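You operate a simulated robot arm through the tools that you are given. There is no shell and no other tool.

You run a simulated two-armed robot. Do the job below in one go: nothing can be reset, and whatever is moved stays where it is left.

## Task
Take the lid off the cup with the green band and lay it down on the top of the repair bench. Then fetch the white filter frame and set it on top of the orange case. Then put the flat grey box from the desk top on the top of the board bench. Then put one of the nuts from the top of the board bench on top of the yellow fitting. Then take the black parcel and put it on the white cover. Then put the cream cartridge on the top of the work mat. Then lift the lid of the tall grey bin open. Do these in the order given. Set down upright: white filter frame, black parcel, cream cartridge.

Only the result counts: the job must be done as asked and must still hold three seconds after the hand-in. Knocking over, shifting, dropping, spilling or breaking anything else fails it. Lids that push on must go on centred and level and be pressed home; caps that screw on are set level and turned clockwise until they are tight.

## Robot
Two 7-joint arms with two-finger grippers on one trunk, on a base that moves. Base frame: it is fixed to the floor where the robot stands at the start and does not move with it; the origin is under the middle of the robot, x ahead of it, y to its left, z up; the surface under the hand at the start is at about z = 0.86. Lengths are in m, angles in rad, forces in N, time in s.
The left shoulder is at the start at [0.052, 0.216, 1.377], the right one opposite. With the tool pointing down near the work surface each hand reaches from about 0.12 to 0.8 m from the robot's upright axis, wherever it stands, measured 20 degrees to its own side. Places, roughly: black parcel (14x6x10 cm) [-0.6, -3.6, 1]; cream cartridge (4x4x9 cm) [0.7, -1.1, 0.9]; cup with the green band (8x8x9 cm) [0.7, 0.1, 0.9]; flat grey box [-4, 0.25, 0.75]; lid of the tall grey bin [-4.6, 0.9, 0.5]; nut (4x3x2 cm) [-0.6, 2.3, 0.9]; orange case (16x15x3 cm) [-1.8, 0.6, 0.9]; top of the board bench [-0.6, 2.2, 0.8]; top of the work mat [0.5, 0.2, 0.9]; white cover (15x15x2 cm) [-2, 0.6, 0.9]; white filter frame (15x9x15 cm) [-4.7, 1.5, 1.3]; yellow fitting (4x5x5 cm) [-0.9, 2.3, 0.9]. Payload 3.43 kg a hand.
The tool frame of a hand sits at the grasp point between the pads (the TCP): z along the fingers, y along the line on which they close. The tips reach 0.02 m beyond it. The gripper opens to 0.124 m; its body begins 0.093 m behind the TCP.
Orientation is that of the tool frame in the base frame, as a unit quaternion [w, x, y, z]. With the fingers straight down and closing along the base's y, the tool's x points along the base's -x, its y along +y and its z along -z.

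## Interface
- The arms move only by the tool drive_tool. It takes "left_plan", "right_plan" or both (then of equal length, played together; a hand with none holds still); each is a list of rows, each a list of 7 numbers: the shift along the tool's x, y, z in m, then the turn, a rotation vector about the tool's x, y, z in degrees, then the finger opening in m, from 0 to 0.124. In form: [[dx, dy, dz, wx, wy, wz, grip], ...]. A call has 1 to 20 rows; each row shifts and turns the commanded pose from where the row before left it, along the tool's axes as they then stand. A row lasts 0.2 s, in which the tool goes at most 0.05 m and 0.15 rad; a call with a longer step from one row to the next is refused whole, and so is a gripper value outside its range. A pose out of reach is approached as far as the arm can. The call stops where the force on the tool passes 40 N (or 10 N more than at its start, if that is more) or the arm is blocked; 0.2 s more then pass. The fingers move at their own pace (about 0.072 m/s each) and stop on an object; they squeeze with about 37 N. The grip force told is the motor's: it shows also when the fingers shut on nothing. Time passes only in rows, and 0.2 s behind the last, so rows that do not move let the fingers close. It gives the time, the measured TCP pose, the force on the tool (base axes), the opening and the grip force at its end, in the units of the frame above (readings bear some noise), with the torque about the TCP (base axes, N m) and any sound that the robot's microphone picked up.
- Cameras (640 x 400 px; columns grow to the right, rows downward): "scene" is now at [0.1557, 0.012, 1.5316]; the picture's right is [0.18, -0.98, 0.00], its down [-0.74, -0.13, -0.66] and it looks along [0.65, 0.12, -0.75] (base axes); focal length 268 px, centre (320, 200). "left" rides on the left gripper at [0.082, -0.014, -0.14] in its tool frame; the picture's right is [0.17, 0.99, 0.00], its down [-0.83, 0.14, -0.54] and it looks along [-0.53, 0.09, 0.84] (tool axes); focal length 243 px, centre (320, 200). "right" rides on the right gripper at [0.082, 0.014, -0.14] in its tool frame; the picture's right is [-0.17, 0.99, 0.00], its down [-0.83, -0.14, -0.54] and it looks along [-0.53, -0.09, 0.84] (tool axes); focal length 243 px, centre (320, 200). There is no depth. A picture from a camera that has moved, and an enlarged one, comes with that camera's place and axes in the base frame and with its lens.
- capture(camera): a new picture of that camera. It takes no simulated time.
- lift_body(by): moves the trunk up (or, below 0, down) by that many m; the arms and the scene camera ride with it, the base frame stays. It gives what a move gives, with no picture.
- drive_base(legs): drives the robot by 1 to 6 legs, each [ahead, left, turn to the left] in m, m and rad, along the robot's own axes; the way and the turn of a leg run together, so that a leg with both is an arc; at most 1.5 m and 3.142 rad a leg. The arms and the cameras ride along, it lands a little off, and it stops where it bumps. It gives what a move gives.
- head_to(pan, tilt): turns the head with the scene camera to pan (to the left, within 1.396 rad either way) and tilt (down, from -0.506 to 1.204), counted from straight ahead of the robot (the tilt from the chest, where the trunk bows). It gives what a move gives.
- enlarge(camera, box): a new picture of the part [left, top, right, bottom] of that camera's present view, enlarged. It takes no simulated time.
- sign_off(): hands the job in; it is judged then, once.

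Places have to be worked out from the pictures, the camera data and where the tool is seen. Open the grippers and draw the arms clear of the work before you hand the job in, unless the task says otherwise.

The tools are called after "Emit:" by a JSON object that holds its "api" and its "payload". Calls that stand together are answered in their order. drive_tool: Moves the arms, as the interface text tells. Its arguments: {"type":"object","properties":{"left_plan":{"type":"array"},"right_plan":{"type":"array"}},"required":[]} The other tools are called the same way: lift_body (by) moves the trunk up or down; drive_base (legs) drives the base; head_to (pan, tilt) turns the head that bears the scene camera; capture (camera) takes a picture; enlarge (camera, box) takes an enlarged picture of a part of a camera's view; sign_off () hands the job in.

At the start:

```text
t: 0.0
left_tool_pos: [0.4604, 0.3261, 1.221]
left_tool_rot: [-0.001, 0.0, 1.0, 0.0]
left_ft_force: [0.5, -0.6, -0.2]
left_torque: [0.01, 0.02, 0.01]
left_finger_gap: 0.124
left_finger_force: 0.0
right_tool_pos: [0.4234, -0.093, 1.2309]
right_tool_rot: [0.0, 0.0, 1.0, 0.0]
right_ft_force: [-0.3, -0.2, -0.1]
right_torque: [0.0, -0.02, -0.01]
right_finger_gap: 0.124
right_finger_force: 0.0
trunk travel left (down, up): [-0.525, 0.066]
robot x, y, heading: [0.0001, -0.001, 0.002]
head pan, tilt (commanded): [0.178, 0.855]
```

scene: 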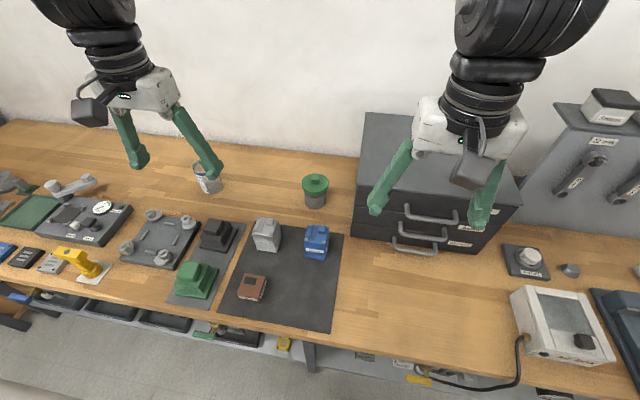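
right: 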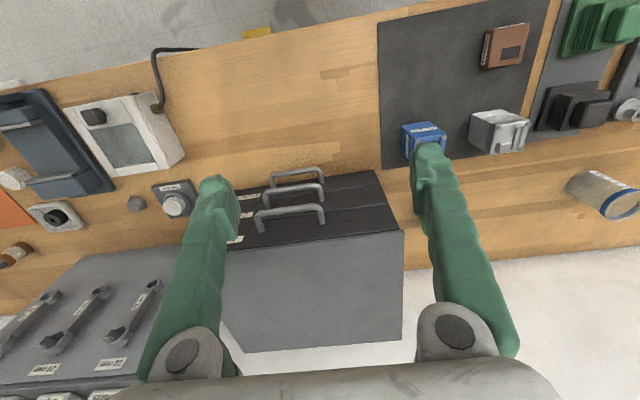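
left: 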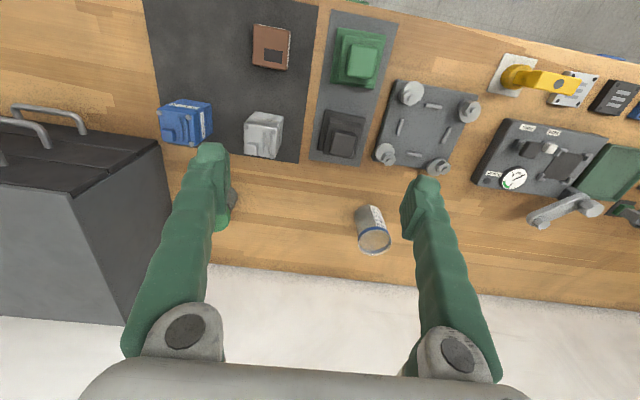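

The scene picture shows a grey cup with a green lid near pixel (315,190), which should be the cup with the green band. I take an enlarged view of it before planning.

Emit:
{"api": "enlarge", "payload": {"camera": "scene", "box": [260, 150, 380, 225]}}

Emit:
{"api": "enlarge", "payload": {"camera": "scene", "box": [160, 130, 360, 340]}}

```text
5.33 times, centred on (320, 188) of scene
camera zoom: at [0.1557, 0.012, 1.5316], right [0.18, -0.98, 0.0], down [-0.74, -0.13, -0.66], along [0.65, 0.12, -0.75], focal length 1429 px, centre (320, 267)
```

zoom: 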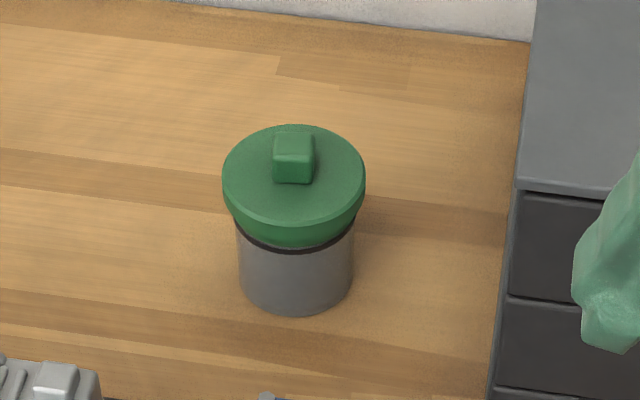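

```text
1.90 times, centred on (260, 235) of scene
camera zoom: at [0.1557, 0.012, 1.5316], right [0.18, -0.98, 0.0], down [-0.74, -0.13, -0.66], along [0.65, 0.12, -0.75], focal length 510 px, centre (434, 133)
```

zoom: 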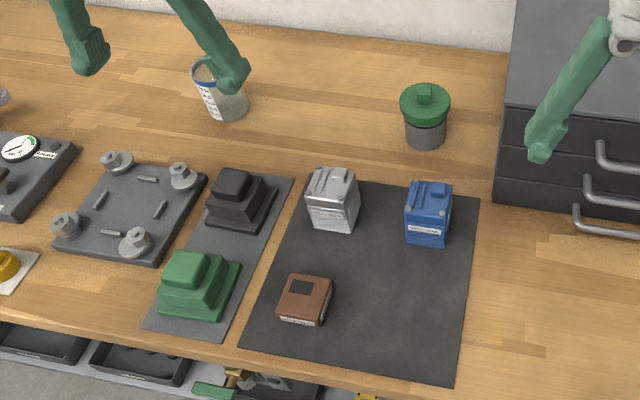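

The lid is a green disc with a small square knob, roughly at (0.73, 0.13, 0.94). Before moving, I look around with the head to learn the room layout.

Emit:
{"api": "head_to", "payload": {"pan": 1.39, "tilt": 0.35}}

Emit:
{"api": "capture", "payload": {"camera": "scene"}}

Emit:
{"api": "head_to", "payload": {"pan": -1.39, "tilt": 0.35}}

Emit:
{"api": "capture", "payload": {"camera": "scene"}}

Emit:
{"api": "head_to", "payload": {"pan": -0.6, "tilt": 0.6}}

Emit:
{"api": "capture", "payload": {"camera": "scene"}}

Emit:
{"api": "head_to", "payload": {"pan": 0.6, "tilt": 0.6}}

Emit:
{"api": "capture", "payload": {"camera": "scene"}}

```text
t: 1.4
left_tool_pos: [0.4608, 0.3247, 1.2197]
left_tool_rot: [0.0, 0.0, 1.0, 0.0]
left_ft_force: [-0.6, -0.6, 1.1]
left_torque: [0.02, -0.01, 0.0]
left_finger_gap: 0.124
left_finger_force: 0.0
right_tool_pos: [0.4227, -0.0933, 1.2306]
right_tool_rot: [0.001, 0.0, 1.0, 0.0]
right_ft_force: [-0.5, -0.1, 0.6]
right_torque: [0.01, 0.01, -0.02]
right_finger_gap: 0.1236
right_finger_force: 0.1
trunk travel left (down, up): [-0.525, 0.066]
robot x, y, heading: [0.0033, -0.0014, 0.0]
head pan, tilt (commanded): [1.389, 0.351]
```

```text
taken
camera scene: at [0.096, 0.0898, 1.5757], right [0.98, -0.18, 0.0], down [-0.06, -0.34, -0.94], along [0.17, 0.92, -0.34], focal length 268 px, centre (320, 200)
```

scene: 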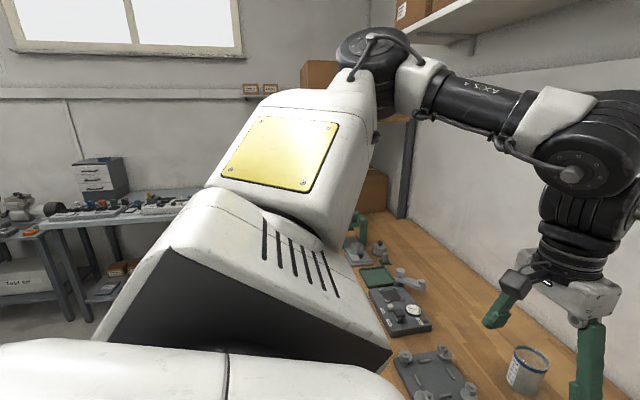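

```text
t: 3.9
left_tool_pos: [0.4607, 0.3267, 1.2199]
left_tool_rot: [0.0, 0.0, 1.0, 0.0]
left_ft_force: [0.7, 0.2, 0.7]
left_torque: [0.01, 0.01, -0.03]
left_finger_gap: 0.1239
left_finger_force: 0.1
right_tool_pos: [0.4234, -0.0934, 1.232]
right_tool_rot: [0.001, 0.0, 1.0, 0.0]
right_ft_force: [-0.5, -0.5, -0.4]
right_torque: [-0.01, -0.01, -0.04]
right_finger_gap: 0.1241
right_finger_force: 0.1
trunk travel left (down, up): [-0.525, 0.066]
robot x, y, heading: [0.0009, 0.0006, -0.002]
head pan, tilt (commanded): [-1.389, 0.351]
```

```text
taken
camera scene: at [0.0959, -0.0934, 1.5757], right [-0.98, -0.18, 0.0], down [-0.06, 0.34, -0.94], along [0.17, -0.92, -0.34], focal length 268 px, centre (320, 200)
```

scene: 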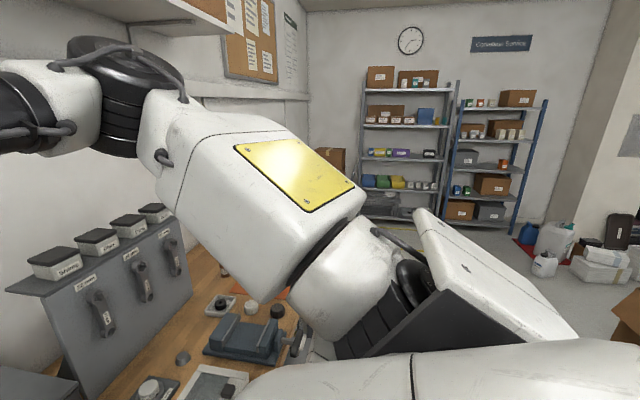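

```text
t: 5.0
left_tool_pos: [0.4602, 0.3252, 1.2203]
left_tool_rot: [0.0, 0.0, 1.0, 0.0]
left_ft_force: [0.4, -0.5, 0.8]
left_torque: [-0.05, 0.02, -0.01]
left_finger_gap: 0.124
left_finger_force: 0.1
right_tool_pos: [0.4224, -0.0942, 1.2314]
right_tool_rot: [0.001, 0.001, 1.0, 0.0]
right_ft_force: [-0.3, -0.4, 0.8]
right_torque: [-0.03, 0.03, -0.02]
right_finger_gap: 0.1239
right_finger_force: 0.0
trunk travel left (down, up): [-0.525, 0.066]
robot x, y, heading: [0.0002, -0.0009, -0.0]
head pan, tilt (commanded): [-0.6, 0.6]
```

```text
taken
camera scene: at [0.1519, -0.0518, 1.553], right [-0.57, -0.82, 0.0], down [-0.47, 0.32, -0.83], along [0.68, -0.47, -0.56], focal length 268 px, centre (320, 200)
```

scene: 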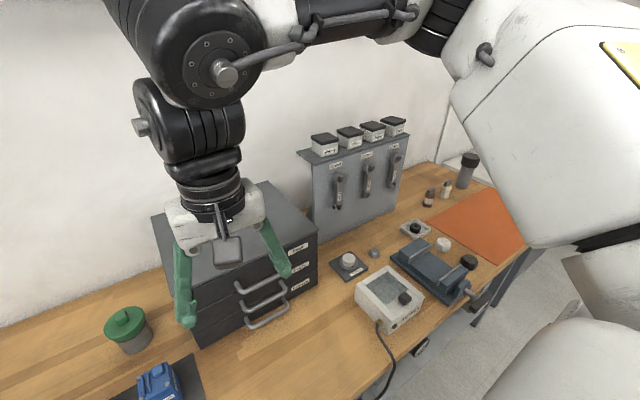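

```text
t: 6.4
left_tool_pos: [0.4603, 0.3255, 1.2208]
left_tool_rot: [0.001, 0.0, 1.0, -0.001]
left_ft_force: [0.2, 0.5, 0.4]
left_torque: [0.03, -0.01, 0.03]
left_finger_gap: 0.1242
left_finger_force: 0.1
right_tool_pos: [0.4236, -0.094, 1.2311]
right_tool_rot: [0.001, 0.0, 1.0, 0.0]
right_ft_force: [0.8, -0.6, -0.3]
right_torque: [0.02, 0.0, -0.02]
right_finger_gap: 0.1238
right_finger_force: 0.1
trunk travel left (down, up): [-0.525, 0.066]
robot x, y, heading: [-0.0021, 0.0023, -0.001]
head pan, tilt (commanded): [0.6, 0.6]
```

```text
taken
camera scene: at [0.1521, 0.0481, 1.5529], right [0.56, -0.83, 0.0], down [-0.47, -0.32, -0.83], along [0.68, 0.47, -0.56], focal length 268 px, centre (320, 200)
```

scene: 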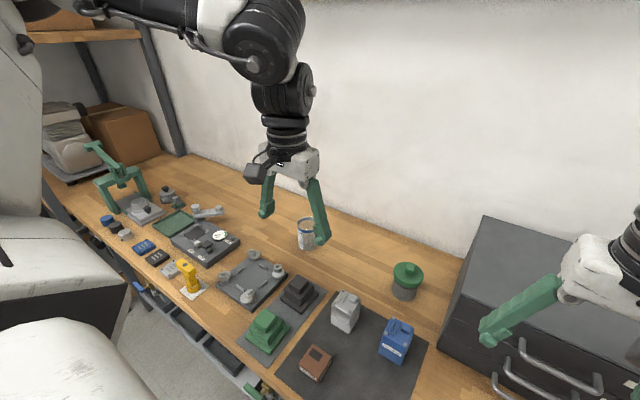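

The bench in front is the repair bench, and the cup stands near its back. I move the left hand to hover above the cup, about 0.17 m over the lid, to measure it with the wrist camera.

Emit:
{"api": "drive_tool", "payload": {"left_plan": [[-0.037, -0.028, 0.012, 0, 0, 0, 0.124], [-0.037, -0.028, 0.012, 0, 0, 0, 0.124], [-0.037, -0.028, 0.012, 0, 0, 0, 0.124], [-0.037, -0.028, 0.012, 0, 0, 0, 0.124], [-0.037, -0.028, 0.012, 0, 0, 0, 0.124], [-0.037, -0.028, 0.012, 0, 0, 0, 0.124], [-0.037, -0.028, 0.012, 0, 0, 0, 0.124]]}}

Emit:
{"api": "capture", "payload": {"camera": "left"}}

Emit:
{"api": "head_to", "payload": {"pan": 0.178, "tilt": 0.7}}

Emit:
{"api": "capture", "payload": {"camera": "scene"}}

```text
t: 8.0
left_tool_pos: [0.5553, 0.2674, 1.1683]
left_tool_rot: [0.002, 0.0, 1.0, -0.002]
left_ft_force: [0.4, -0.4, -0.4]
left_torque: [0.03, 0.01, -0.03]
left_finger_gap: 0.1241
left_finger_force: 0.0
left hand out of reach, approached as far as the arm can: row 3, 4, 5, 6, 7
right_tool_pos: [0.4232, -0.094, 1.2314]
right_tool_rot: [0.0, 0.0, 1.0, 0.0]
right_ft_force: [-0.6, -0.8, -0.2]
right_torque: [-0.04, 0.0, -0.01]
right_finger_gap: 0.1239
right_finger_force: 0.1
trunk travel left (down, up): [-0.525, 0.066]
robot x, y, heading: [0.0015, 0.0031, -0.003]
head pan, tilt (commanded): [0.6, 0.6]
```

```text
taken
camera left: at [0.472, 0.2549, 1.308], right [-0.17, 0.99, 0.0], down [0.83, 0.14, 0.54], along [0.53, 0.09, -0.84], focal length 243 px, centre (320, 200)
```

left: 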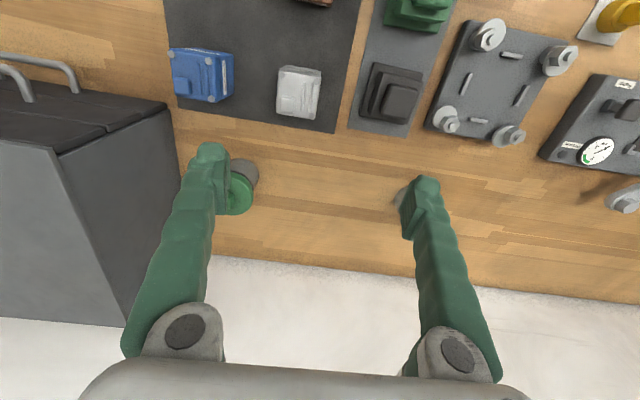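

```text
t: 8.9
left_tool_pos: [0.5553, 0.2668, 1.1691]
left_tool_rot: [0.001, 0.0, 1.0, -0.001]
left_ft_force: [0.5, 0.8, -0.2]
left_torque: [0.03, 0.03, 0.02]
left_finger_gap: 0.1242
left_finger_force: 0.0
right_tool_pos: [0.4238, -0.0938, 1.231]
right_tool_rot: [0.001, 0.0, 1.0, 0.0]
right_ft_force: [0.0, -0.1, 0.4]
right_torque: [-0.04, -0.02, -0.02]
right_finger_gap: 0.1241
right_finger_force: 0.1
trunk travel left (down, up): [-0.525, 0.066]
robot x, y, heading: [0.0012, -0.0017, -0.0]
head pan, tilt (commanded): [0.178, 0.7]
```

```text
taken
camera scene: at [0.1627, 0.0134, 1.5443], right [0.18, -0.98, 0.0], down [-0.63, -0.11, -0.77], along [0.75, 0.14, -0.64], focal length 268 px, centre (320, 200)
```

scene: 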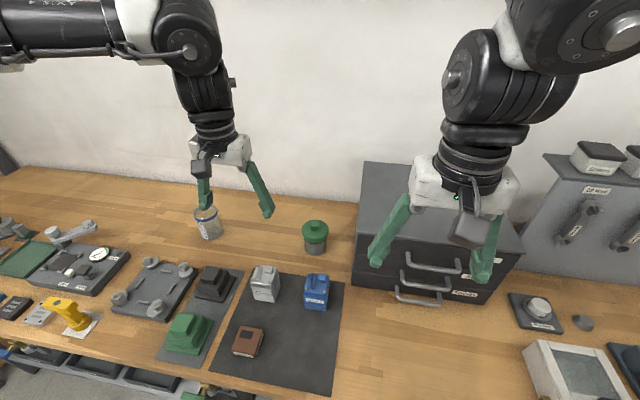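

The arm hit its reach limit on this straight path (hand now at 0.555, 0.267, 1.169). I first hold still for a row to see how the commanded pose stands, then lower the hand a bit since the reach is quoted for near the surface.

Emit:
{"api": "drive_tool", "payload": {"left_plan": [[0, 0, 0, 0, 0, 0, 0.124], [0, 0, 0.03, 0, 0, 0, 0.124], [0, 0, 0.03, 0, 0, 0, 0.124]]}}

```text
t: 9.7
left_tool_pos: [0.556, 0.2673, 1.1067]
left_tool_rot: [0.0, 0.0, 1.0, 0.0]
left_ft_force: [-0.5, 0.0, 0.6]
left_torque: [-0.01, 0.0, -0.01]
left_finger_gap: 0.1239
left_finger_force: 0.1
right_tool_pos: [0.4235, -0.0926, 1.2311]
right_tool_rot: [0.0, 0.0, 1.0, 0.0]
right_ft_force: [-0.3, 0.0, -0.4]
right_torque: [0.01, -0.04, -0.04]
right_finger_gap: 0.1238
right_finger_force: 0.1
trunk travel left (down, up): [-0.525, 0.066]
robot x, y, heading: [-0.0006, -0.0026, 0.004]
head pan, tilt (commanded): [0.178, 0.7]
```

The commanded pose was reset to the reached pose, and the lower height works. I now go forward at this height in small steps to see how far it reaches.

Emit:
{"api": "drive_tool", "payload": {"left_plan": [[-0.035, -0.03, 0.005, 0, 0, 0, 0.124], [-0.035, -0.03, 0.005, 0, 0, 0, 0.124], [-0.035, -0.03, 0.005, 0, 0, 0, 0.124]]}}

Emit:
{"api": "capture", "payload": {"camera": "left"}}

```text
t: 10.5
left_tool_pos: [0.5615, 0.2617, 1.106]
left_tool_rot: [0.002, 0.0, 1.0, -0.002]
left_ft_force: [0.1, 0.0, -0.5]
left_torque: [-0.01, 0.0, 0.0]
left_finger_gap: 0.1237
left_finger_force: 0.0
left hand out of reach, approached as far as the arm can: row 1, 2, 3
right_tool_pos: [0.4226, -0.0933, 1.2313]
right_tool_rot: [0.0, 0.0, 1.0, 0.0]
right_ft_force: [0.5, 0.5, 0.2]
right_torque: [0.01, -0.02, 0.02]
right_finger_gap: 0.124
right_finger_force: 0.1
trunk travel left (down, up): [-0.525, 0.066]
robot x, y, heading: [0.001, -0.0034, -0.001]
head pan, tilt (commanded): [0.178, 0.7]
```

```text
taken
camera left: at [0.4796, 0.2498, 1.2463], right [-0.17, 0.99, 0.0], down [0.83, 0.14, 0.54], along [0.53, 0.09, -0.84], focal length 243 px, centre (320, 200)
```

left: 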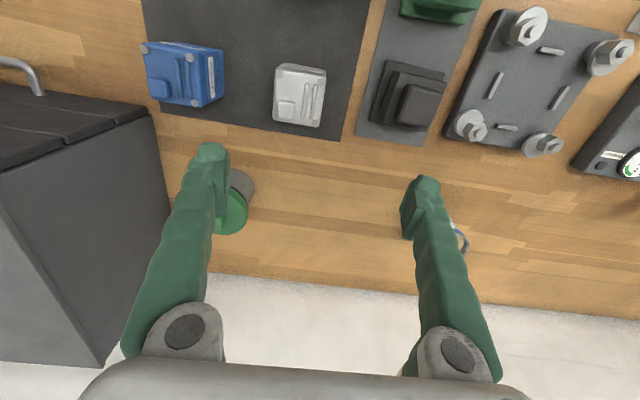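

The left hand stops at about 0.62 m from the axis at this height, so the robot should stand nearer. I look down with the head to see the base and the bench edge before driving.

Emit:
{"api": "head_to", "payload": {"pan": 0.0, "tilt": 1.2}}

Emit:
{"api": "capture", "payload": {"camera": "scene"}}

```text
t: 11.4
left_tool_pos: [0.5616, 0.2615, 1.1065]
left_tool_rot: [0.002, 0.0, 1.0, -0.002]
left_ft_force: [-0.6, -0.2, -0.4]
left_torque: [-0.04, 0.01, -0.01]
left_finger_gap: 0.1239
left_finger_force: 0.1
right_tool_pos: [0.4222, -0.0931, 1.2307]
right_tool_rot: [0.001, 0.0, 1.0, -0.001]
right_ft_force: [-0.1, 0.1, 0.4]
right_torque: [0.02, -0.03, 0.03]
right_finger_gap: 0.1238
right_finger_force: 0.0
trunk travel left (down, up): [-0.525, 0.066]
robot x, y, heading: [-0.0004, -0.0002, -0.001]
head pan, tilt (commanded): [0.0, 1.201]
```

```text
taken
camera scene: at [0.1351, -0.0017, 1.5084], right [0.0, -1.0, 0.0], down [-0.93, 0.0, -0.36], along [0.36, 0.0, -0.93], focal length 268 px, centre (320, 200)
```

scene: 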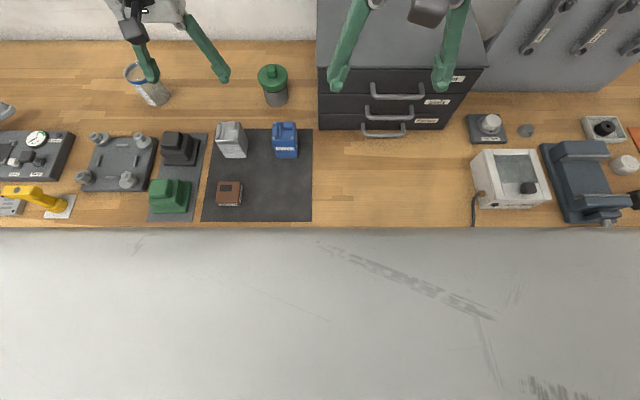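

The bench's front edge is at about x = 0.31 and the floor ahead of the robot is clear. I drive ahead 0.08 m to gain reach; both hands stay high and clear of the drawer unit (front at x ≈ 0.60).

Emit:
{"api": "drive_base", "payload": {"legs": [[0.08, 0, 0]]}}

```text
t: 12.6
left_tool_pos: [0.6408, 0.2629, 1.1064]
left_tool_rot: [0.001, 0.0, 1.0, -0.002]
left_ft_force: [-0.8, -0.8, -0.3]
left_torque: [-0.01, -0.01, -0.04]
left_finger_gap: 0.124
left_finger_force: 0.0
right_tool_pos: [0.5019, -0.0937, 1.2325]
right_tool_rot: [0.001, 0.0, 1.0, 0.0]
right_ft_force: [-0.7, -1.4, 0.1]
right_torque: [-0.01, 0.01, -0.01]
right_finger_gap: 0.1239
right_finger_force: 0.1
trunk travel left (down, up): [-0.525, 0.066]
robot x, y, heading: [0.0802, -0.0009, 0.002]
head pan, tilt (commanded): [0.0, 1.201]
```

The drive was clean. I move the left hand sideways towards y ≈ 0.13 and slightly forward above the cup.

Emit:
{"api": "drive_tool", "payload": {"left_plan": [[0, -0.04, 0.0, 0, 0, 0, 0.124], [-0.01, -0.04, 0.0, 0, 0, 0, 0.124], [-0.01, -0.04, 0.0, 0, 0, 0, 0.124], [-0.02, -0.013, 0.0, 0, 0, 0, 0.124]]}}

Emit:
{"api": "capture", "payload": {"camera": "left"}}

Emit:
{"api": "capture", "payload": {"camera": "scene"}}

```text
t: 13.6
left_tool_pos: [0.6212, 0.2478, 1.1198]
left_tool_rot: [0.002, 0.0, 1.0, -0.002]
left_ft_force: [0.9, -0.5, -0.4]
left_torque: [0.0, -0.04, 0.02]
left_finger_gap: 0.124
left_finger_force: 0.1
left hand out of reach, approached as far as the arm can: row 1, 2, 3, 4
right_tool_pos: [0.5001, -0.0935, 1.2311]
right_tool_rot: [0.001, 0.0, 1.0, 0.0]
right_ft_force: [-0.7, 0.0, -0.1]
right_torque: [-0.03, -0.02, -0.02]
right_finger_gap: 0.1239
right_finger_force: 0.1
trunk travel left (down, up): [-0.525, 0.066]
robot x, y, heading: [0.0772, 0.0002, -0.008]
head pan, tilt (commanded): [0.0, 1.201]
```

```text
taken
camera left: at [0.5389, 0.2363, 1.2604], right [-0.17, 0.99, -0.01], down [0.83, 0.14, 0.54], along [0.54, 0.09, -0.84], focal length 243 px, centre (320, 200)
```

left: 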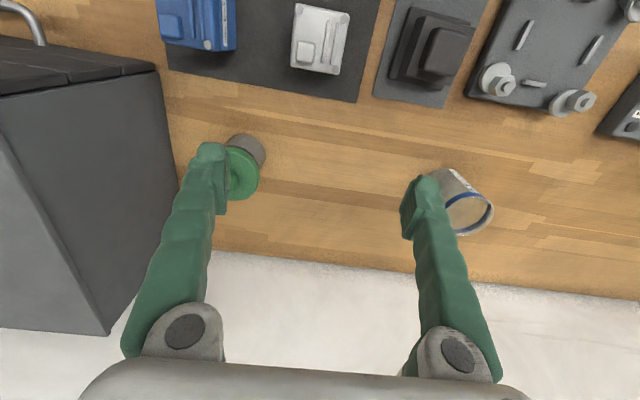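

```text
taken
camera scene: at [0.2134, -0.0019, 1.5085], right [0.0, -1.0, 0.0], down [-0.93, 0.0, -0.36], along [0.36, 0.0, -0.93], focal length 268 px, centre (320, 200)
```

scene: 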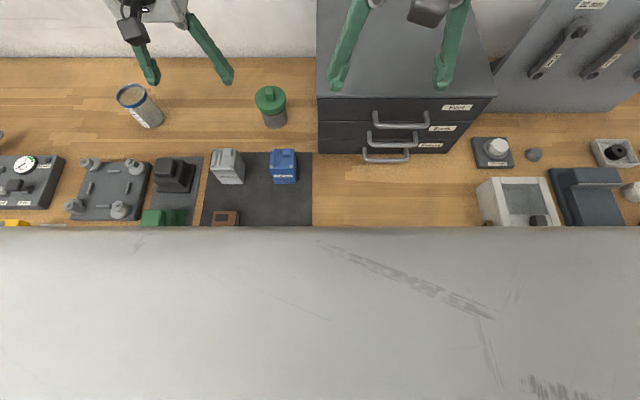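

The "out of reach" seems to depend on height and bearing, not just distance. I raise the trunk 0.06 m and retry a forward move with the hand lower, over free bench, to find what works.

Emit:
{"api": "lift_body", "payload": {"by": 0.06}}

Emit:
{"api": "drive_tool", "payload": {"left_plan": [[0, 0, 0.04, 0, 0, 0, 0.124], [0, 0, 0.04, 0, 0, 0, 0.124], [0, 0, 0.04, 0, 0, 0, 0.124], [0, 0, 0.04, 0, 0, 0, 0.124], [-0.03, 0, 0, 0, 0, 0, 0.124], [-0.03, 0, 0, 0, 0, 0, 0.124]]}}

Emit:
{"api": "capture", "payload": {"camera": "left"}}

```text
t: 14.6
left_tool_pos: [0.6221, 0.2497, 1.2629]
left_tool_rot: [0.083, 0.0, 0.997, -0.004]
left_ft_force: [-0.8, 0.0, -0.3]
left_torque: [0.02, 0.01, -0.02]
left_finger_gap: 0.1239
left_finger_force: 0.1
right_tool_pos: [0.5041, -0.0927, 1.2883]
right_tool_rot: [-0.002, 0.0, 1.0, 0.0]
right_ft_force: [0.0, 1.0, 0.3]
right_torque: [-0.01, 0.04, -0.01]
right_finger_gap: 0.124
right_finger_force: 0.2
trunk travel left (down, up): [-0.585, 0.006]
robot x, y, heading: [0.0769, -0.0016, 0.001]
head pan, tilt (commanded): [0.0, 1.201]
```

```text
t: 15.9
left_tool_pos: [0.6718, 0.2901, 1.1328]
left_tool_rot: [0.086, 0.001, 0.996, -0.005]
left_ft_force: [0.2, 0.2, -0.5]
left_torque: [0.01, 0.03, -0.01]
left_finger_gap: 0.1238
left_finger_force: 0.0
left hand out of reach, approached as far as the arm can: row 3, 4, 5, 6
right_tool_pos: [0.5039, -0.0919, 1.291]
right_tool_rot: [0.001, 0.0, 1.0, -0.001]
right_ft_force: [-1.1, -0.6, -0.3]
right_torque: [0.02, 0.0, -0.01]
right_finger_gap: 0.1236
right_finger_force: 0.1
trunk travel left (down, up): [-0.585, 0.006]
robot x, y, heading: [0.0832, -0.0016, -0.005]
head pan, tilt (commanded): [0.0, 1.201]
```

```text
taken
camera left: at [0.5672, 0.2794, 1.2573], right [-0.16, 0.99, -0.04], down [0.73, 0.15, 0.67], along [0.67, 0.08, -0.74], focal length 243 px, centre (320, 200)
```

left: 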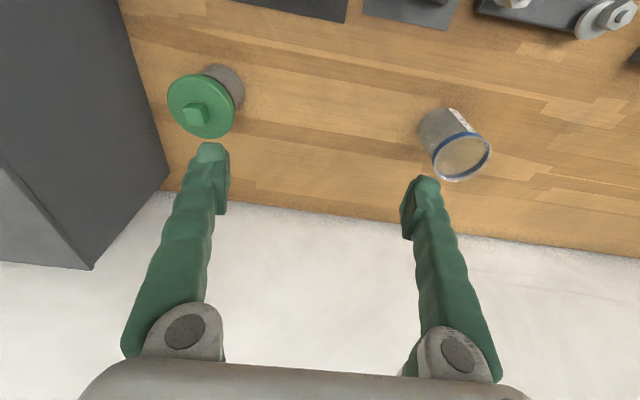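

The readings are odd: the tool tilted about 10° during the lift, suggesting the left arm is near a joint limit. I look at the left arm with the head camera to understand its posture.

Emit:
{"api": "head_to", "payload": {"pan": 0.7, "tilt": 0.2}}

Emit:
{"api": "capture", "payload": {"camera": "scene"}}

```text
t: 17.2
left_tool_pos: [0.671, 0.2906, 1.1333]
left_tool_rot: [0.087, 0.0, 0.996, -0.005]
left_ft_force: [0.3, -0.3, -0.2]
left_torque: [0.02, -0.01, -0.01]
left_finger_gap: 0.1238
left_finger_force: 0.2
right_tool_pos: [0.503, -0.0931, 1.2915]
right_tool_rot: [0.002, 0.0, 1.0, 0.0]
right_ft_force: [-0.4, 0.2, -0.2]
right_torque: [-0.02, 0.0, 0.01]
right_finger_gap: 0.1239
right_finger_force: 0.0
trunk travel left (down, up): [-0.585, 0.006]
robot x, y, heading: [0.0815, 0.0027, -0.002]
head pan, tilt (commanded): [0.7, 0.201]
```

```text
taken
camera scene: at [0.1663, 0.0583, 1.6559], right [0.64, -0.77, 0.0], down [-0.15, -0.13, -0.98], along [0.75, 0.63, -0.2], focal length 268 px, centre (320, 200)
```

scene: 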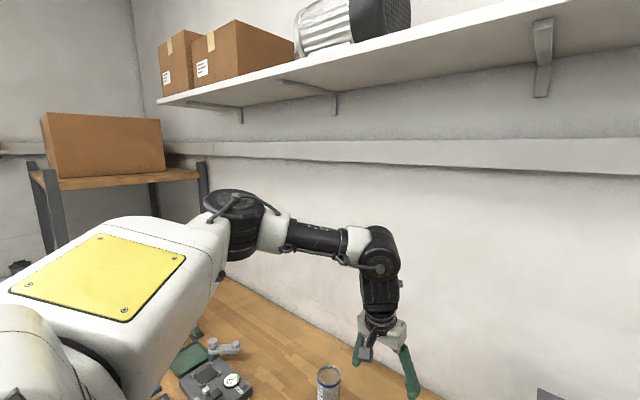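

The elbow is bent outboard, so the limit comes from wrist joints rather than stretch. I bring the hand back towards the robot, re-level it (+10° about tool y), then see how it descends.

Emit:
{"api": "drive_tool", "payload": {"left_plan": [[0.035, 0.0, 0, 0, 5, 0, 0.124], [0.035, 0.0, 0, 0, 5, 0, 0.124], [0.035, 0.0, 0, 0, 0, 0, 0.124], [0.03, 0.0, 0, 0, 0, 0, 0.124]]}}

```text
t: 18.2
left_tool_pos: [0.5359, 0.2906, 1.1259]
left_tool_rot: [-0.002, 0.0, 1.0, -0.003]
left_ft_force: [-0.2, 0.1, -0.2]
left_torque: [0.0, -0.02, 0.01]
left_finger_gap: 0.1241
left_finger_force: 0.0
right_tool_pos: [0.5017, -0.0931, 1.2918]
right_tool_rot: [0.002, 0.0, 1.0, 0.0]
right_ft_force: [1.1, 0.0, 0.2]
right_torque: [-0.02, 0.0, 0.03]
right_finger_gap: 0.1241
right_finger_force: 0.0
trunk travel left (down, up): [-0.585, 0.006]
robot x, y, heading: [0.0794, -0.0015, -0.002]
head pan, tilt (commanded): [0.7, 0.201]
```

The hand is level again at (0.536, 0.291, 1.126). I lower it to about z = 1.04 (things under it are below 0.95) and then extend forward and slightly inboard.

Emit:
{"api": "drive_tool", "payload": {"left_plan": [[0, 0.0, 0.04, 0, 0, 0, 0.124], [0.0, 0.0, 0.045, 0, 0, 0, 0.124], [-0.03, 0.0, 0, 0, 0, 0, 0.124], [-0.03, 0.0, 0, 0, 0, 0, 0.124], [-0.03, 0.0, 0, 0, 0, 0, 0.124]]}}

Emit:
{"api": "capture", "payload": {"camera": "left"}}

```text
t: 19.4
left_tool_pos: [0.6048, 0.3124, 1.0584]
left_tool_rot: [-0.001, 0.001, 1.0, -0.006]
left_ft_force: [0.0, 0.8, 0.6]
left_torque: [-0.01, 0.01, -0.01]
left_finger_gap: 0.124
left_finger_force: 0.0
left hand out of reach, approached as far as the arm can: row 3, 4, 5
right_tool_pos: [0.5027, -0.0925, 1.2912]
right_tool_rot: [0.001, 0.0, 1.0, 0.001]
right_ft_force: [1.0, -0.6, -0.6]
right_torque: [0.0, 0.02, -0.01]
right_finger_gap: 0.1243
right_finger_force: 0.1
trunk travel left (down, up): [-0.585, 0.006]
robot x, y, heading: [0.0809, -0.0005, 0.002]
head pan, tilt (commanded): [0.7, 0.201]
```

```text
taken
camera left: at [0.5228, 0.3031, 1.1987], right [-0.16, 0.99, -0.01], down [0.83, 0.14, 0.54], along [0.53, 0.08, -0.84], focal length 243 px, centre (320, 200)
```

left: 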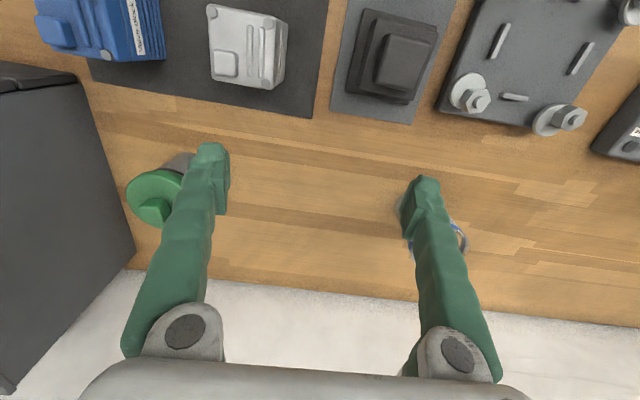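

Still limited around 0.61 m from the axis. I test whether turning the tool about its vertical axis frees the wrist, in small trial steps.

Emit:
{"api": "drive_tool", "payload": {"left_plan": [[0, 0.0, 0.0, 0, 0, 8, 0.124], [0.0, 0.0, 0.0, 0, 0, 8, 0.124], [-0.03, 0.0, 0, 0, 0, 8, 0.124], [-0.03, 0.0, 0, 0, 0, 0, 0.124]]}}

```text
t: 20.4
left_tool_pos: [0.6234, 0.3227, 1.0776]
left_tool_rot: [-0.001, 0.21, 0.978, -0.006]
left_ft_force: [0.7, 0.4, 0.6]
left_torque: [-0.01, -0.01, 0.0]
left_finger_gap: 0.1241
left_finger_force: 0.1
left hand out of reach, approached as far as the arm can: row 3, 4
right_tool_pos: [0.5035, -0.0932, 1.2921]
right_tool_rot: [0.001, 0.0, 1.0, 0.001]
right_ft_force: [-0.5, 0.2, -0.3]
right_torque: [-0.05, 0.01, -0.03]
right_finger_gap: 0.1238
right_finger_force: 0.1
trunk travel left (down, up): [-0.585, 0.006]
robot x, y, heading: [0.0811, 0.0002, 0.004]
head pan, tilt (commanded): [0.7, 0.201]
```

The limit looks radial, about 0.5 m from the shoulder, so I need the base nearer the bench. The chest front is within 0.17 m of the axis; I drive ahead another 0.08 m, watching for a bump.

Emit:
{"api": "drive_base", "payload": {"legs": [[0.08, 0, 0]]}}

```text
t: 21.2
left_tool_pos: [0.6266, 0.3234, 1.079]
left_tool_rot: [0.0, 0.207, 0.978, -0.005]
left_ft_force: [-0.9, 0.2, -0.2]
left_torque: [0.01, 0.0, -0.05]
left_finger_gap: 0.124
left_finger_force: 0.1
right_tool_pos: [0.5037, -0.0934, 1.2912]
right_tool_rot: [0.0, -0.001, 1.0, 0.0]
right_ft_force: [-0.3, -0.7, 0.7]
right_torque: [0.0, 0.03, -0.02]
right_finger_gap: 0.1237
right_finger_force: 0.0
trunk travel left (down, up): [-0.585, 0.006]
robot x, y, heading: [0.0815, -0.0006, 0.003]
head pan, tilt (commanded): [0.7, 0.201]
stopped in leg 1: the robot was blocked; the commanded pose is now the measured one
```

The base is blocked here at x = 0.08, so reach must come from the arm and trunk. I look at the left arm again to judge how stretched it is.

Emit:
{"api": "head_to", "payload": {"pan": 0.9, "tilt": 0.35}}

Emit:
{"api": "capture", "payload": {"camera": "scene"}}

```text
t: 21.9
left_tool_pos: [0.6252, 0.3235, 1.0783]
left_tool_rot: [-0.001, 0.208, 0.978, -0.006]
left_ft_force: [0.1, 0.1, 0.2]
left_torque: [0.03, 0.0, -0.03]
left_finger_gap: 0.1241
left_finger_force: 0.1
right_tool_pos: [0.5049, -0.0941, 1.2922]
right_tool_rot: [0.002, -0.001, 1.0, 0.0]
right_ft_force: [1.0, -0.7, 1.2]
right_torque: [0.03, 0.0, 0.0]
right_finger_gap: 0.124
right_finger_force: 0.0
trunk travel left (down, up): [-0.585, 0.006]
robot x, y, heading: [0.0782, 0.0002, 0.007]
head pan, tilt (commanded): [0.901, 0.351]
```

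```text
taken
camera scene: at [0.1545, 0.0709, 1.642], right [0.78, -0.62, 0.0], down [-0.21, -0.27, -0.94], along [0.58, 0.74, -0.34], focal length 268 px, centre (320, 200)
```

scene: 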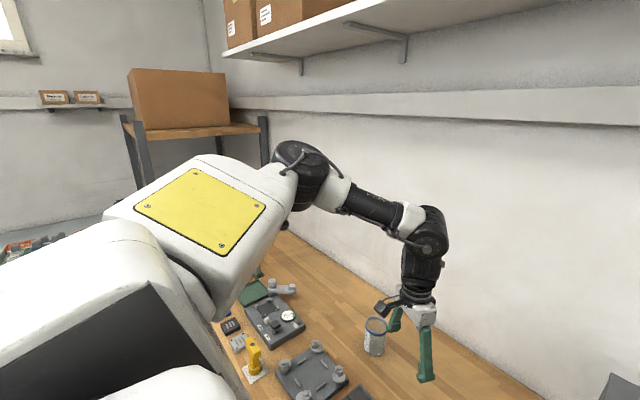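

The arm's elbow is still well bent (shoulder–wrist about 0.51 m), so lower heights should let it extend more. I lower the hand to z ≈ 0.98 over the free strip and try going forward again.

Emit:
{"api": "drive_tool", "payload": {"left_plan": [[0, 0.0, 0.035, 0, 0, 0, 0.124], [0.0, 0.0, 0.035, 0, 0, 0, 0.124], [0, 0.0, 0.03, 0, 0, 0, 0.124], [-0.0274, 0.0123, 0, 0, 0, 0, 0.124], [-0.0274, 0.0123, 0, 0, 0, 0, 0.124]]}}

```text
t: 23.1
left_tool_pos: [0.6265, 0.3667, 1.0293]
left_tool_rot: [0.001, 0.209, 0.978, -0.006]
left_ft_force: [1.3, 0.4, -0.3]
left_torque: [0.0, 0.0, 0.01]
left_finger_gap: 0.1241
left_finger_force: 0.1
left hand out of reach, approached as far as the arm can: row 1, 2, 3, 4, 5
right_tool_pos: [0.505, -0.0931, 1.2911]
right_tool_rot: [0.001, -0.001, 1.0, 0.0]
right_ft_force: [-0.5, -0.4, -0.1]
right_torque: [0.01, -0.02, 0.0]
right_finger_gap: 0.1242
right_finger_force: 0.1
trunk travel left (down, up): [-0.585, 0.006]
robot x, y, heading: [0.0801, 0.0017, 0.004]
head pan, tilt (commanded): [0.901, 0.351]
```

The reach limit seems near 0.51 m shoulder-to-wrist in this posture. I back off from the bench by 0.5 m to test the left arm's reach in free space before trying anything near the cup.

Emit:
{"api": "drive_base", "payload": {"legs": [[-0.5, 0, 0]]}}

Emit:
{"api": "drive_tool", "payload": {"left_plan": [[0.03, 0.0, 0, 0, 0, -8, 0.124], [0.03, 0.0, 0, 0, 0, -8, 0.124], [0.03, 0.0, 0, 0, 0, -8, 0.124], [0.03, 0.0, 0.03, 0, 0, 0, 0.124], [0.03, 0.0, 0.03, 0, 0, 0, 0.124], [0.0, 0.0, 0.03, 0, 0, 0, 0.124], [0.0, 0.0, 0.03, 0, 0, 0, 0.124]]}}

```text
t: 26.7
left_tool_pos: [0.1243, 0.3677, 1.0298]
left_tool_rot: [0.001, 0.207, 0.978, -0.006]
left_ft_force: [0.5, -0.8, 0.6]
left_torque: [0.03, 0.01, -0.01]
left_finger_gap: 0.124
left_finger_force: 0.1
right_tool_pos: [0.0037, -0.0941, 1.2904]
right_tool_rot: [0.0, -0.002, 1.0, 0.0]
right_ft_force: [0.8, 0.5, 0.0]
right_torque: [-0.01, 0.01, 0.0]
right_finger_gap: 0.1239
right_finger_force: 0.0
trunk travel left (down, up): [-0.585, 0.006]
robot x, y, heading: [-0.4214, -0.0012, 0.002]
head pan, tilt (commanded): [0.901, 0.351]
```

```text
t: 28.3
left_tool_pos: [-0.0237, 0.3934, 0.9211]
left_tool_rot: [0.001, -0.001, 1.0, -0.006]
left_ft_force: [-0.3, -0.3, -0.7]
left_torque: [-0.01, 0.0, 0.05]
left_finger_gap: 0.124
left_finger_force: 0.1
left hand out of reach, approached as far as the arm can: row 7
right_tool_pos: [0.0052, -0.0956, 1.2913]
right_tool_rot: [0.0, -0.001, 1.0, 0.001]
right_ft_force: [-0.1, -0.4, 0.5]
right_torque: [0.0, 0.0, 0.0]
right_finger_gap: 0.124
right_finger_force: 0.0
trunk travel left (down, up): [-0.585, 0.006]
robot x, y, heading: [-0.4218, -0.0027, 0.004]
head pan, tilt (commanded): [0.901, 0.351]
```

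Even close in, going lower was refused, so the posture (elbow up and out) is what limits. I look at the arm posture again, and compare with the right arm.

Emit:
{"api": "capture", "payload": {"camera": "scene"}}

Emit:
{"api": "head_to", "payload": {"pan": -0.9, "tilt": 0.35}}

Emit:
{"api": "capture", "payload": {"camera": "scene"}}

```text
taken
camera scene: at [-0.3466, 0.0681, 1.6419], right [0.79, -0.62, 0.0], down [-0.21, -0.27, -0.94], along [0.58, 0.74, -0.34], focal length 268 px, centre (320, 200)
```

scene: 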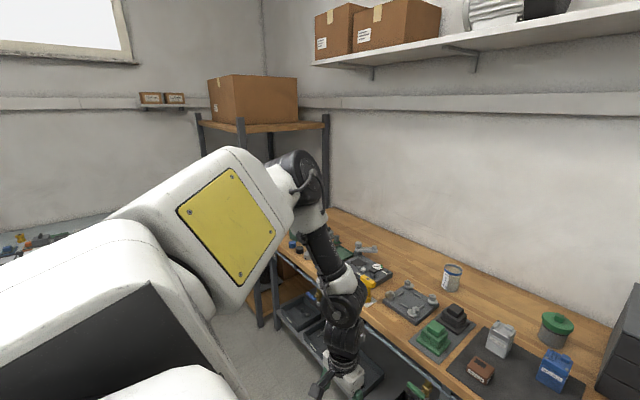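

```text
t: 30.1
left_tool_pos: [-0.024, 0.3944, 0.92]
left_tool_rot: [-0.001, -0.001, 1.0, -0.007]
left_ft_force: [0.6, -0.6, 0.2]
left_torque: [0.01, 0.02, -0.01]
left_finger_gap: 0.124
left_finger_force: 0.2
right_tool_pos: [0.0016, -0.0932, 1.2911]
right_tool_rot: [0.0, -0.001, 1.0, 0.001]
right_ft_force: [0.1, -0.5, 0.2]
right_torque: [-0.01, 0.0, -0.01]
right_finger_gap: 0.124
right_finger_force: 0.0
trunk travel left (down, up): [-0.585, 0.006]
robot x, y, heading: [-0.4225, -0.0008, 0.006]
head pan, tilt (commanded): [-0.901, 0.351]
```

```text
taken
camera scene: at [-0.3473, -0.0761, 1.6419], right [-0.78, -0.62, 0.0], down [-0.21, 0.27, -0.94], along [0.59, -0.73, -0.34], focal length 268 px, centre (320, 200)
```

scene: 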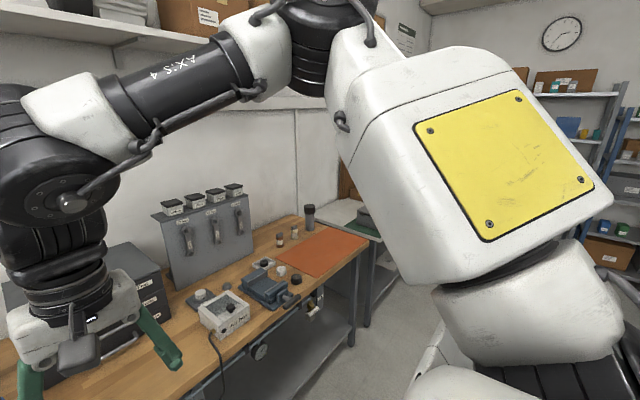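

The elbow has hardly moved between all these poses, so some shoulder joint is stuck at a limit. In this free space I try moving the hand outward and lower to coax the elbow down.

Emit:
{"api": "drive_tool", "payload": {"left_plan": [[0.02, 0.04, 0, 0, 0, 0, 0.124], [0.02, 0.04, 0, 0, 0, 0, 0.124], [0.02, 0.04, 0, 0, 0, 0, 0.124], [0.02, 0.04, 0, 0, 0, 0, 0.124], [0, 0.04, 0, 0, 0, 0, 0.124], [0, 0.0, 0.03, 0, 0, 0, 0.124], [0, 0.0, 0.03, 0, 0, 0, 0.124], [0, 0.0, 0.03, 0, 0, 0, 0.124]]}}

Emit:
{"api": "head_to", "payload": {"pan": 0.9, "tilt": 0.35}}

Emit:
{"api": "capture", "payload": {"camera": "scene"}}

```text
t: 31.9
left_tool_pos: [-0.107, 0.5945, 0.8804]
left_tool_rot: [0.001, 0.0, 1.0, -0.006]
left_ft_force: [-0.2, -0.6, -0.3]
left_torque: [-0.04, -0.04, -0.04]
left_finger_gap: 0.124
left_finger_force: 0.0
left hand out of reach, approached as far as the arm can: row 7, 8
right_tool_pos: [-0.0002, -0.0925, 1.2922]
right_tool_rot: [0.002, -0.002, 1.0, 0.0]
right_ft_force: [0.1, -0.2, -0.1]
right_torque: [-0.01, -0.04, -0.01]
right_finger_gap: 0.1241
right_finger_force: 0.1
trunk travel left (down, up): [-0.585, 0.006]
robot x, y, heading: [-0.4246, -0.0025, -0.0]
head pan, tilt (commanded): [-0.901, 0.351]
```

```text
t: 33.7
left_tool_pos: [-0.106, 0.5949, 0.8795]
left_tool_rot: [0.0, -0.001, 1.0, -0.006]
left_ft_force: [-0.9, 0.1, 0.5]
left_torque: [0.01, -0.01, -0.02]
left_finger_gap: 0.1242
left_finger_force: 0.1
right_tool_pos: [0.0024, -0.0921, 1.2917]
right_tool_rot: [0.001, -0.002, 1.0, 0.0]
right_ft_force: [-0.8, 0.6, 0.2]
right_torque: [0.02, 0.01, 0.02]
right_finger_gap: 0.1243
right_finger_force: 0.0
trunk travel left (down, up): [-0.585, 0.006]
robot x, y, heading: [-0.4198, -0.0018, 0.002]
head pan, tilt (commanded): [0.901, 0.351]
```

```text
taken
camera scene: at [-0.348, 0.0699, 1.6419], right [0.79, -0.62, 0.0], down [-0.21, -0.27, -0.94], along [0.58, 0.74, -0.34], focal length 268 px, centre (320, 200)
```

scene: 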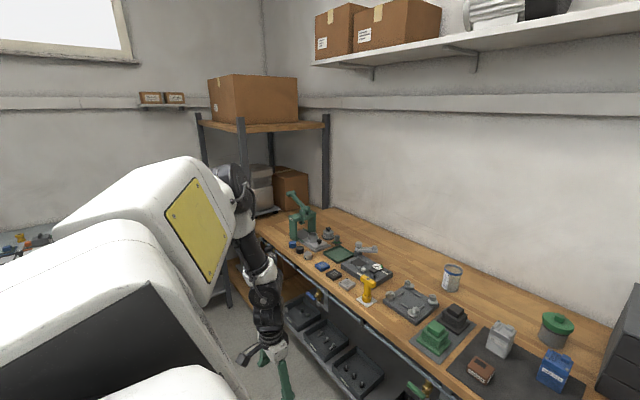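

The upper arm seems unable to drop below roughly 15° above horizontal, so the arms work elbow-up and the trunk should go down instead. I raise the left hand, then lower the trunk 0.3 m and test.

Emit:
{"api": "drive_tool", "payload": {"left_plan": [[0, -0.03, -0.04, 0, 0, 0, 0.124], [0, -0.03, -0.04, 0, 0, 0, 0.124], [-0.02, -0.03, -0.035, 0, 0, 0, 0.124], [-0.02, -0.03, -0.035, 0, 0, 0, 0.124], [-0.02, -0.03, -0.035, 0, 0, 0, 0.124], [-0.02, -0.03, -0.035, 0, 0, 0, 0.124], [-0.02, -0.03, -0.035, 0, 0, 0, 0.124], [-0.02, -0.03, -0.035, 0, 0, 0, 0.124]]}}

Emit:
{"api": "lift_body", "payload": {"by": -0.3}}

```text
refused: row 3 steps farther than a row can; nothing moved
```

```text
t: 36.7
left_tool_pos: [-0.1051, 0.5951, 0.579]
left_tool_rot: [0.001, -0.001, 1.0, -0.006]
left_ft_force: [-0.4, 0.2, 0.7]
left_torque: [-0.01, 0.03, -0.03]
left_finger_gap: 0.124
left_finger_force: 0.1
right_tool_pos: [0.0029, -0.0931, 0.9925]
right_tool_rot: [0.001, -0.002, 1.0, 0.0]
right_ft_force: [-0.5, -0.2, 0.3]
right_torque: [0.0, 0.02, 0.02]
right_finger_gap: 0.1243
right_finger_force: 0.1
trunk travel left (down, up): [-0.285, 0.306]
robot x, y, heading: [-0.421, -0.0019, 0.004]
head pan, tilt (commanded): [0.901, 0.351]
```

The first call was refused for step length, but the trunk lowering went fine in free space (hand at z 0.58). I now raise the left hand to about z = 1.0 and towards rel (0.46, 0.33).

Emit:
{"api": "drive_tool", "payload": {"left_plan": [[0, 0, -0.045, 0, 0, 0, 0.124], [0, 0, -0.045, 0, 0, 0, 0.124], [0, 0, -0.045, 0, 0, 0, 0.124], [0, 0, -0.045, 0, 0, 0, 0.124], [0, 0, -0.045, 0, 0, 0, 0.124], [0, 0, -0.045, 0, 0, 0, 0.124], [0, 0, -0.045, 0, 0, 0, 0.124], [0, 0, -0.045, 0, 0, 0, 0.124], [0, 0, -0.045, 0, 0, 0, 0.124], [-0.025, -0.035, 0, 0, 0, 0, 0.124], [-0.025, -0.035, 0, 0, 0, 0, 0.124], [-0.025, -0.035, 0, 0, 0, 0, 0.124], [-0.025, -0.035, 0, 0, 0, 0, 0.124], [-0.025, -0.035, 0, 0, 0, 0, 0.124], [-0.025, -0.035, 0, 0, 0, 0, 0.124], [-0.025, -0.035, 0, 0, 0, 0, 0.124], [-0.025, -0.035, 0, 0, 0, 0, 0.124]]}}

```text
t: 40.3
left_tool_pos: [-0.1202, 0.5771, 0.8025]
left_tool_rot: [0.003, -0.001, 1.0, -0.007]
left_ft_force: [1.0, 0.5, 0.7]
left_torque: [-0.02, -0.04, -0.01]
left_finger_gap: 0.1241
left_finger_force: 0.0
left hand out of reach, approached as far as the arm can: row 5, 6, 7, 8, 9, 10, 11, 12, 13, 14, 15, 16, 17
right_tool_pos: [0.0032, -0.0926, 0.9913]
right_tool_rot: [0.001, -0.002, 1.0, -0.001]
right_ft_force: [0.3, -0.3, -0.2]
right_torque: [-0.02, -0.02, -0.02]
right_finger_gap: 0.1239
right_finger_force: 0.1
trunk travel left (down, up): [-0.285, 0.306]
robot x, y, heading: [-0.4175, 0.0021, 0.001]
head pan, tilt (commanded): [0.901, 0.351]
```

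Raising straight up got stuck too, so the arm is in a poor branch. I look at the posture now.

Emit:
{"api": "capture", "payload": {"camera": "scene"}}

Emit:
{"api": "capture", "payload": {"camera": "right"}}

```text
taken
camera scene: at [-0.2012, 0.0705, 1.3216], right [0.79, -0.62, 0.0], down [-0.21, -0.27, -0.94], along [0.58, 0.74, -0.34], focal length 268 px, centre (320, 200)
```

scene: 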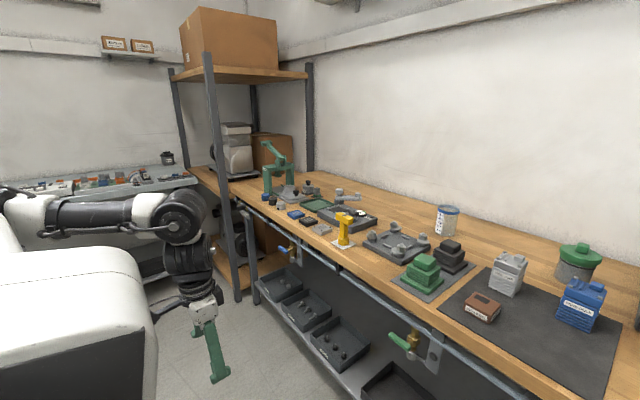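

```text
taken
camera right: at [-0.0802, -0.0799, 1.1313], right [0.16, 0.99, 0.0], down [0.83, -0.14, 0.54], along [0.53, -0.09, -0.84], focal length 243 px, centre (320, 200)
```

right: 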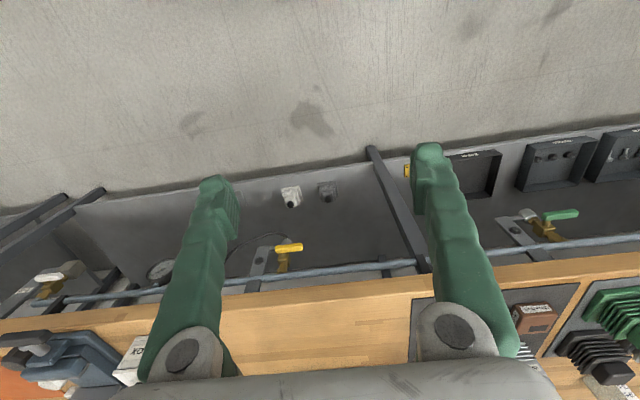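

The head moved forward 0.146 m as the trunk went down while the tools stayed in x: lowering the trunk brings the shoulders forward, which explains the quoted 0.8 m reach. I test extending the left hand forward now, in the free space before the bench edge.

Emit:
{"api": "drive_tool", "payload": {"left_plan": [[-0.035, -0.03, 0, 0, 0, 0, 0.124], [-0.035, -0.03, 0, 0, 0, 0, 0.124], [-0.035, -0.03, 0, 0, 0, 0, 0.124], [-0.035, -0.03, 0, 0, 0, 0, 0.124], [-0.035, -0.03, 0, 0, 0, 0, 0.124], [-0.035, -0.03, 0, 0, 0, 0, 0.124]]}}

```text
t: 41.7
left_tool_pos: [-0.0865, 0.5391, 0.8068]
left_tool_rot: [0.022, -0.001, 1.0, -0.017]
left_ft_force: [0.3, 1.1, -0.6]
left_torque: [0.04, -0.01, -0.01]
left_finger_gap: 0.1243
left_finger_force: 0.0
left hand out of reach, approached as far as the arm can: row 1, 2, 3, 4, 5, 6
right_tool_pos: [0.0033, -0.0945, 0.9919]
right_tool_rot: [0.001, -0.002, 1.0, 0.0]
right_ft_force: [0.2, 0.1, 0.0]
right_torque: [-0.01, 0.03, 0.02]
right_finger_gap: 0.1239
right_finger_force: 0.0
trunk travel left (down, up): [-0.285, 0.306]
robot x, y, heading: [-0.4233, -0.0025, 0.005]
head pan, tilt (commanded): [0.901, 0.351]
```

Still stuck at this height; the first upward rows from z 0.58 were fine. I go back down 0.2 m and then try to move inward and forward at that low height before raising.

Emit:
{"api": "drive_tool", "payload": {"left_plan": [[0, 0, 0.04, 0, 0, 0, 0.124], [0, 0, 0.04, 0, 0, 0, 0.124], [0, 0, 0.04, 0, 0, 0, 0.124], [0, 0, 0.04, 0, 0, 0, 0.124], [-0.03, -0.03, 0, 0, 0, 0, 0.124], [-0.03, -0.03, 0, 0, 0, 0, 0.124], [-0.03, -0.03, 0, 0, 0, 0, 0.124], [-0.03, -0.03, 0, 0, 0, 0, 0.124], [-0.03, -0.03, 0, 0, 0, 0, 0.124], [-0.03, -0.03, 0, 0, 0, 0, 0.124]]}}

Emit:
{"api": "capture", "payload": {"camera": "scene"}}

```text
t: 43.9
left_tool_pos: [0.0937, 0.3562, 0.6503]
left_tool_rot: [-0.001, 0.0, 1.0, -0.005]
left_ft_force: [-0.3, -0.4, 0.3]
left_torque: [0.01, 0.01, 0.0]
left_finger_gap: 0.1241
left_finger_force: 0.0
right_tool_pos: [0.004, -0.0937, 0.9906]
right_tool_rot: [0.001, -0.002, 1.0, 0.001]
right_ft_force: [0.5, 0.0, -0.6]
right_torque: [0.01, 0.01, 0.02]
right_finger_gap: 0.1238
right_finger_force: 0.0
trunk travel left (down, up): [-0.285, 0.306]
robot x, y, heading: [-0.4197, -0.0038, 0.005]
head pan, tilt (commanded): [0.901, 0.351]
```

```text
taken
camera scene: at [-0.2002, 0.0693, 1.3215], right [0.79, -0.62, 0.0], down [-0.21, -0.27, -0.94], along [0.58, 0.74, -0.34], focal length 268 px, centre (320, 200)
```

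scene: 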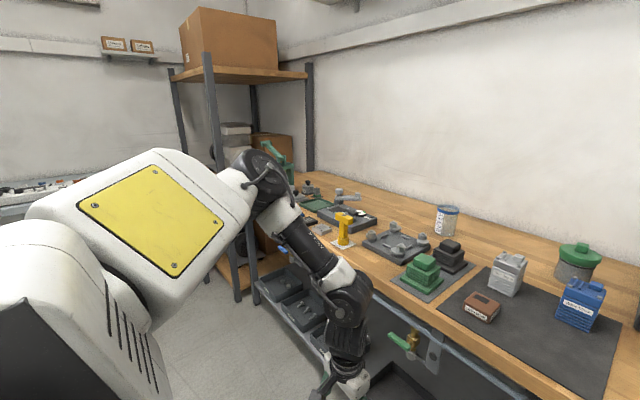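

That worked without complaint: the hand is at rel (0.51, 0.36), z 0.65. Now I raise it towards z ≈ 1.0, staying in front of the bench edge.

Emit:
{"api": "drive_tool", "payload": {"left_plan": [[0, 0, -0.045, 0, 0, 0, 0.124], [0, 0, -0.045, 0, 0, 0, 0.124], [0, 0, -0.045, 0, 0, 0, 0.124], [0, 0, -0.045, 0, 0, 0, 0.124], [0, 0, -0.045, 0, 0, 0, 0.124], [0, 0, -0.045, 0, 0, 0, 0.124], [0, 0, -0.045, 0, 0, 0, 0.124], [0, 0, -0.045, 0, 0, 0, 0.124]]}}

Emit:
{"api": "capture", "payload": {"camera": "scene"}}

```text
t: 45.7
left_tool_pos: [0.0923, 0.3606, 1.0122]
left_tool_rot: [0.0, -0.001, 1.0, -0.006]
left_ft_force: [-0.9, -0.5, -0.2]
left_torque: [0.02, -0.05, 0.03]
left_finger_gap: 0.1239
left_finger_force: 0.0
right_tool_pos: [0.0021, -0.0931, 0.9926]
right_tool_rot: [0.002, -0.002, 1.0, 0.001]
right_ft_force: [-0.8, -0.3, -0.6]
right_torque: [-0.01, -0.04, 0.01]
right_finger_gap: 0.1239
right_finger_force: 0.1
trunk travel left (down, up): [-0.285, 0.306]
robot x, y, heading: [-0.4247, -0.0058, 0.004]
head pan, tilt (commanded): [0.901, 0.351]
```

```text
taken
camera scene: at [-0.2023, 0.0696, 1.3219], right [0.79, -0.62, 0.0], down [-0.21, -0.27, -0.94], along [0.58, 0.74, -0.34], focal length 268 px, centre (320, 200)
```

scene: 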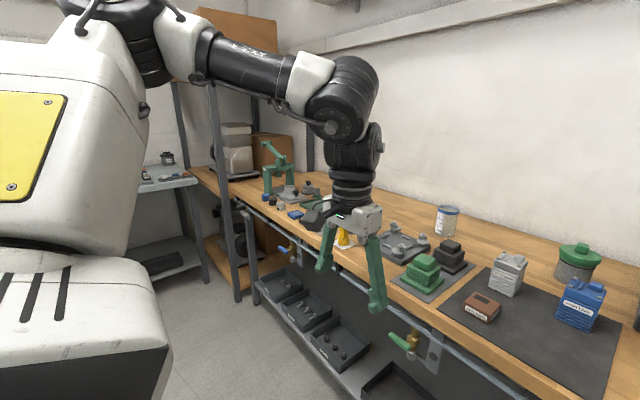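

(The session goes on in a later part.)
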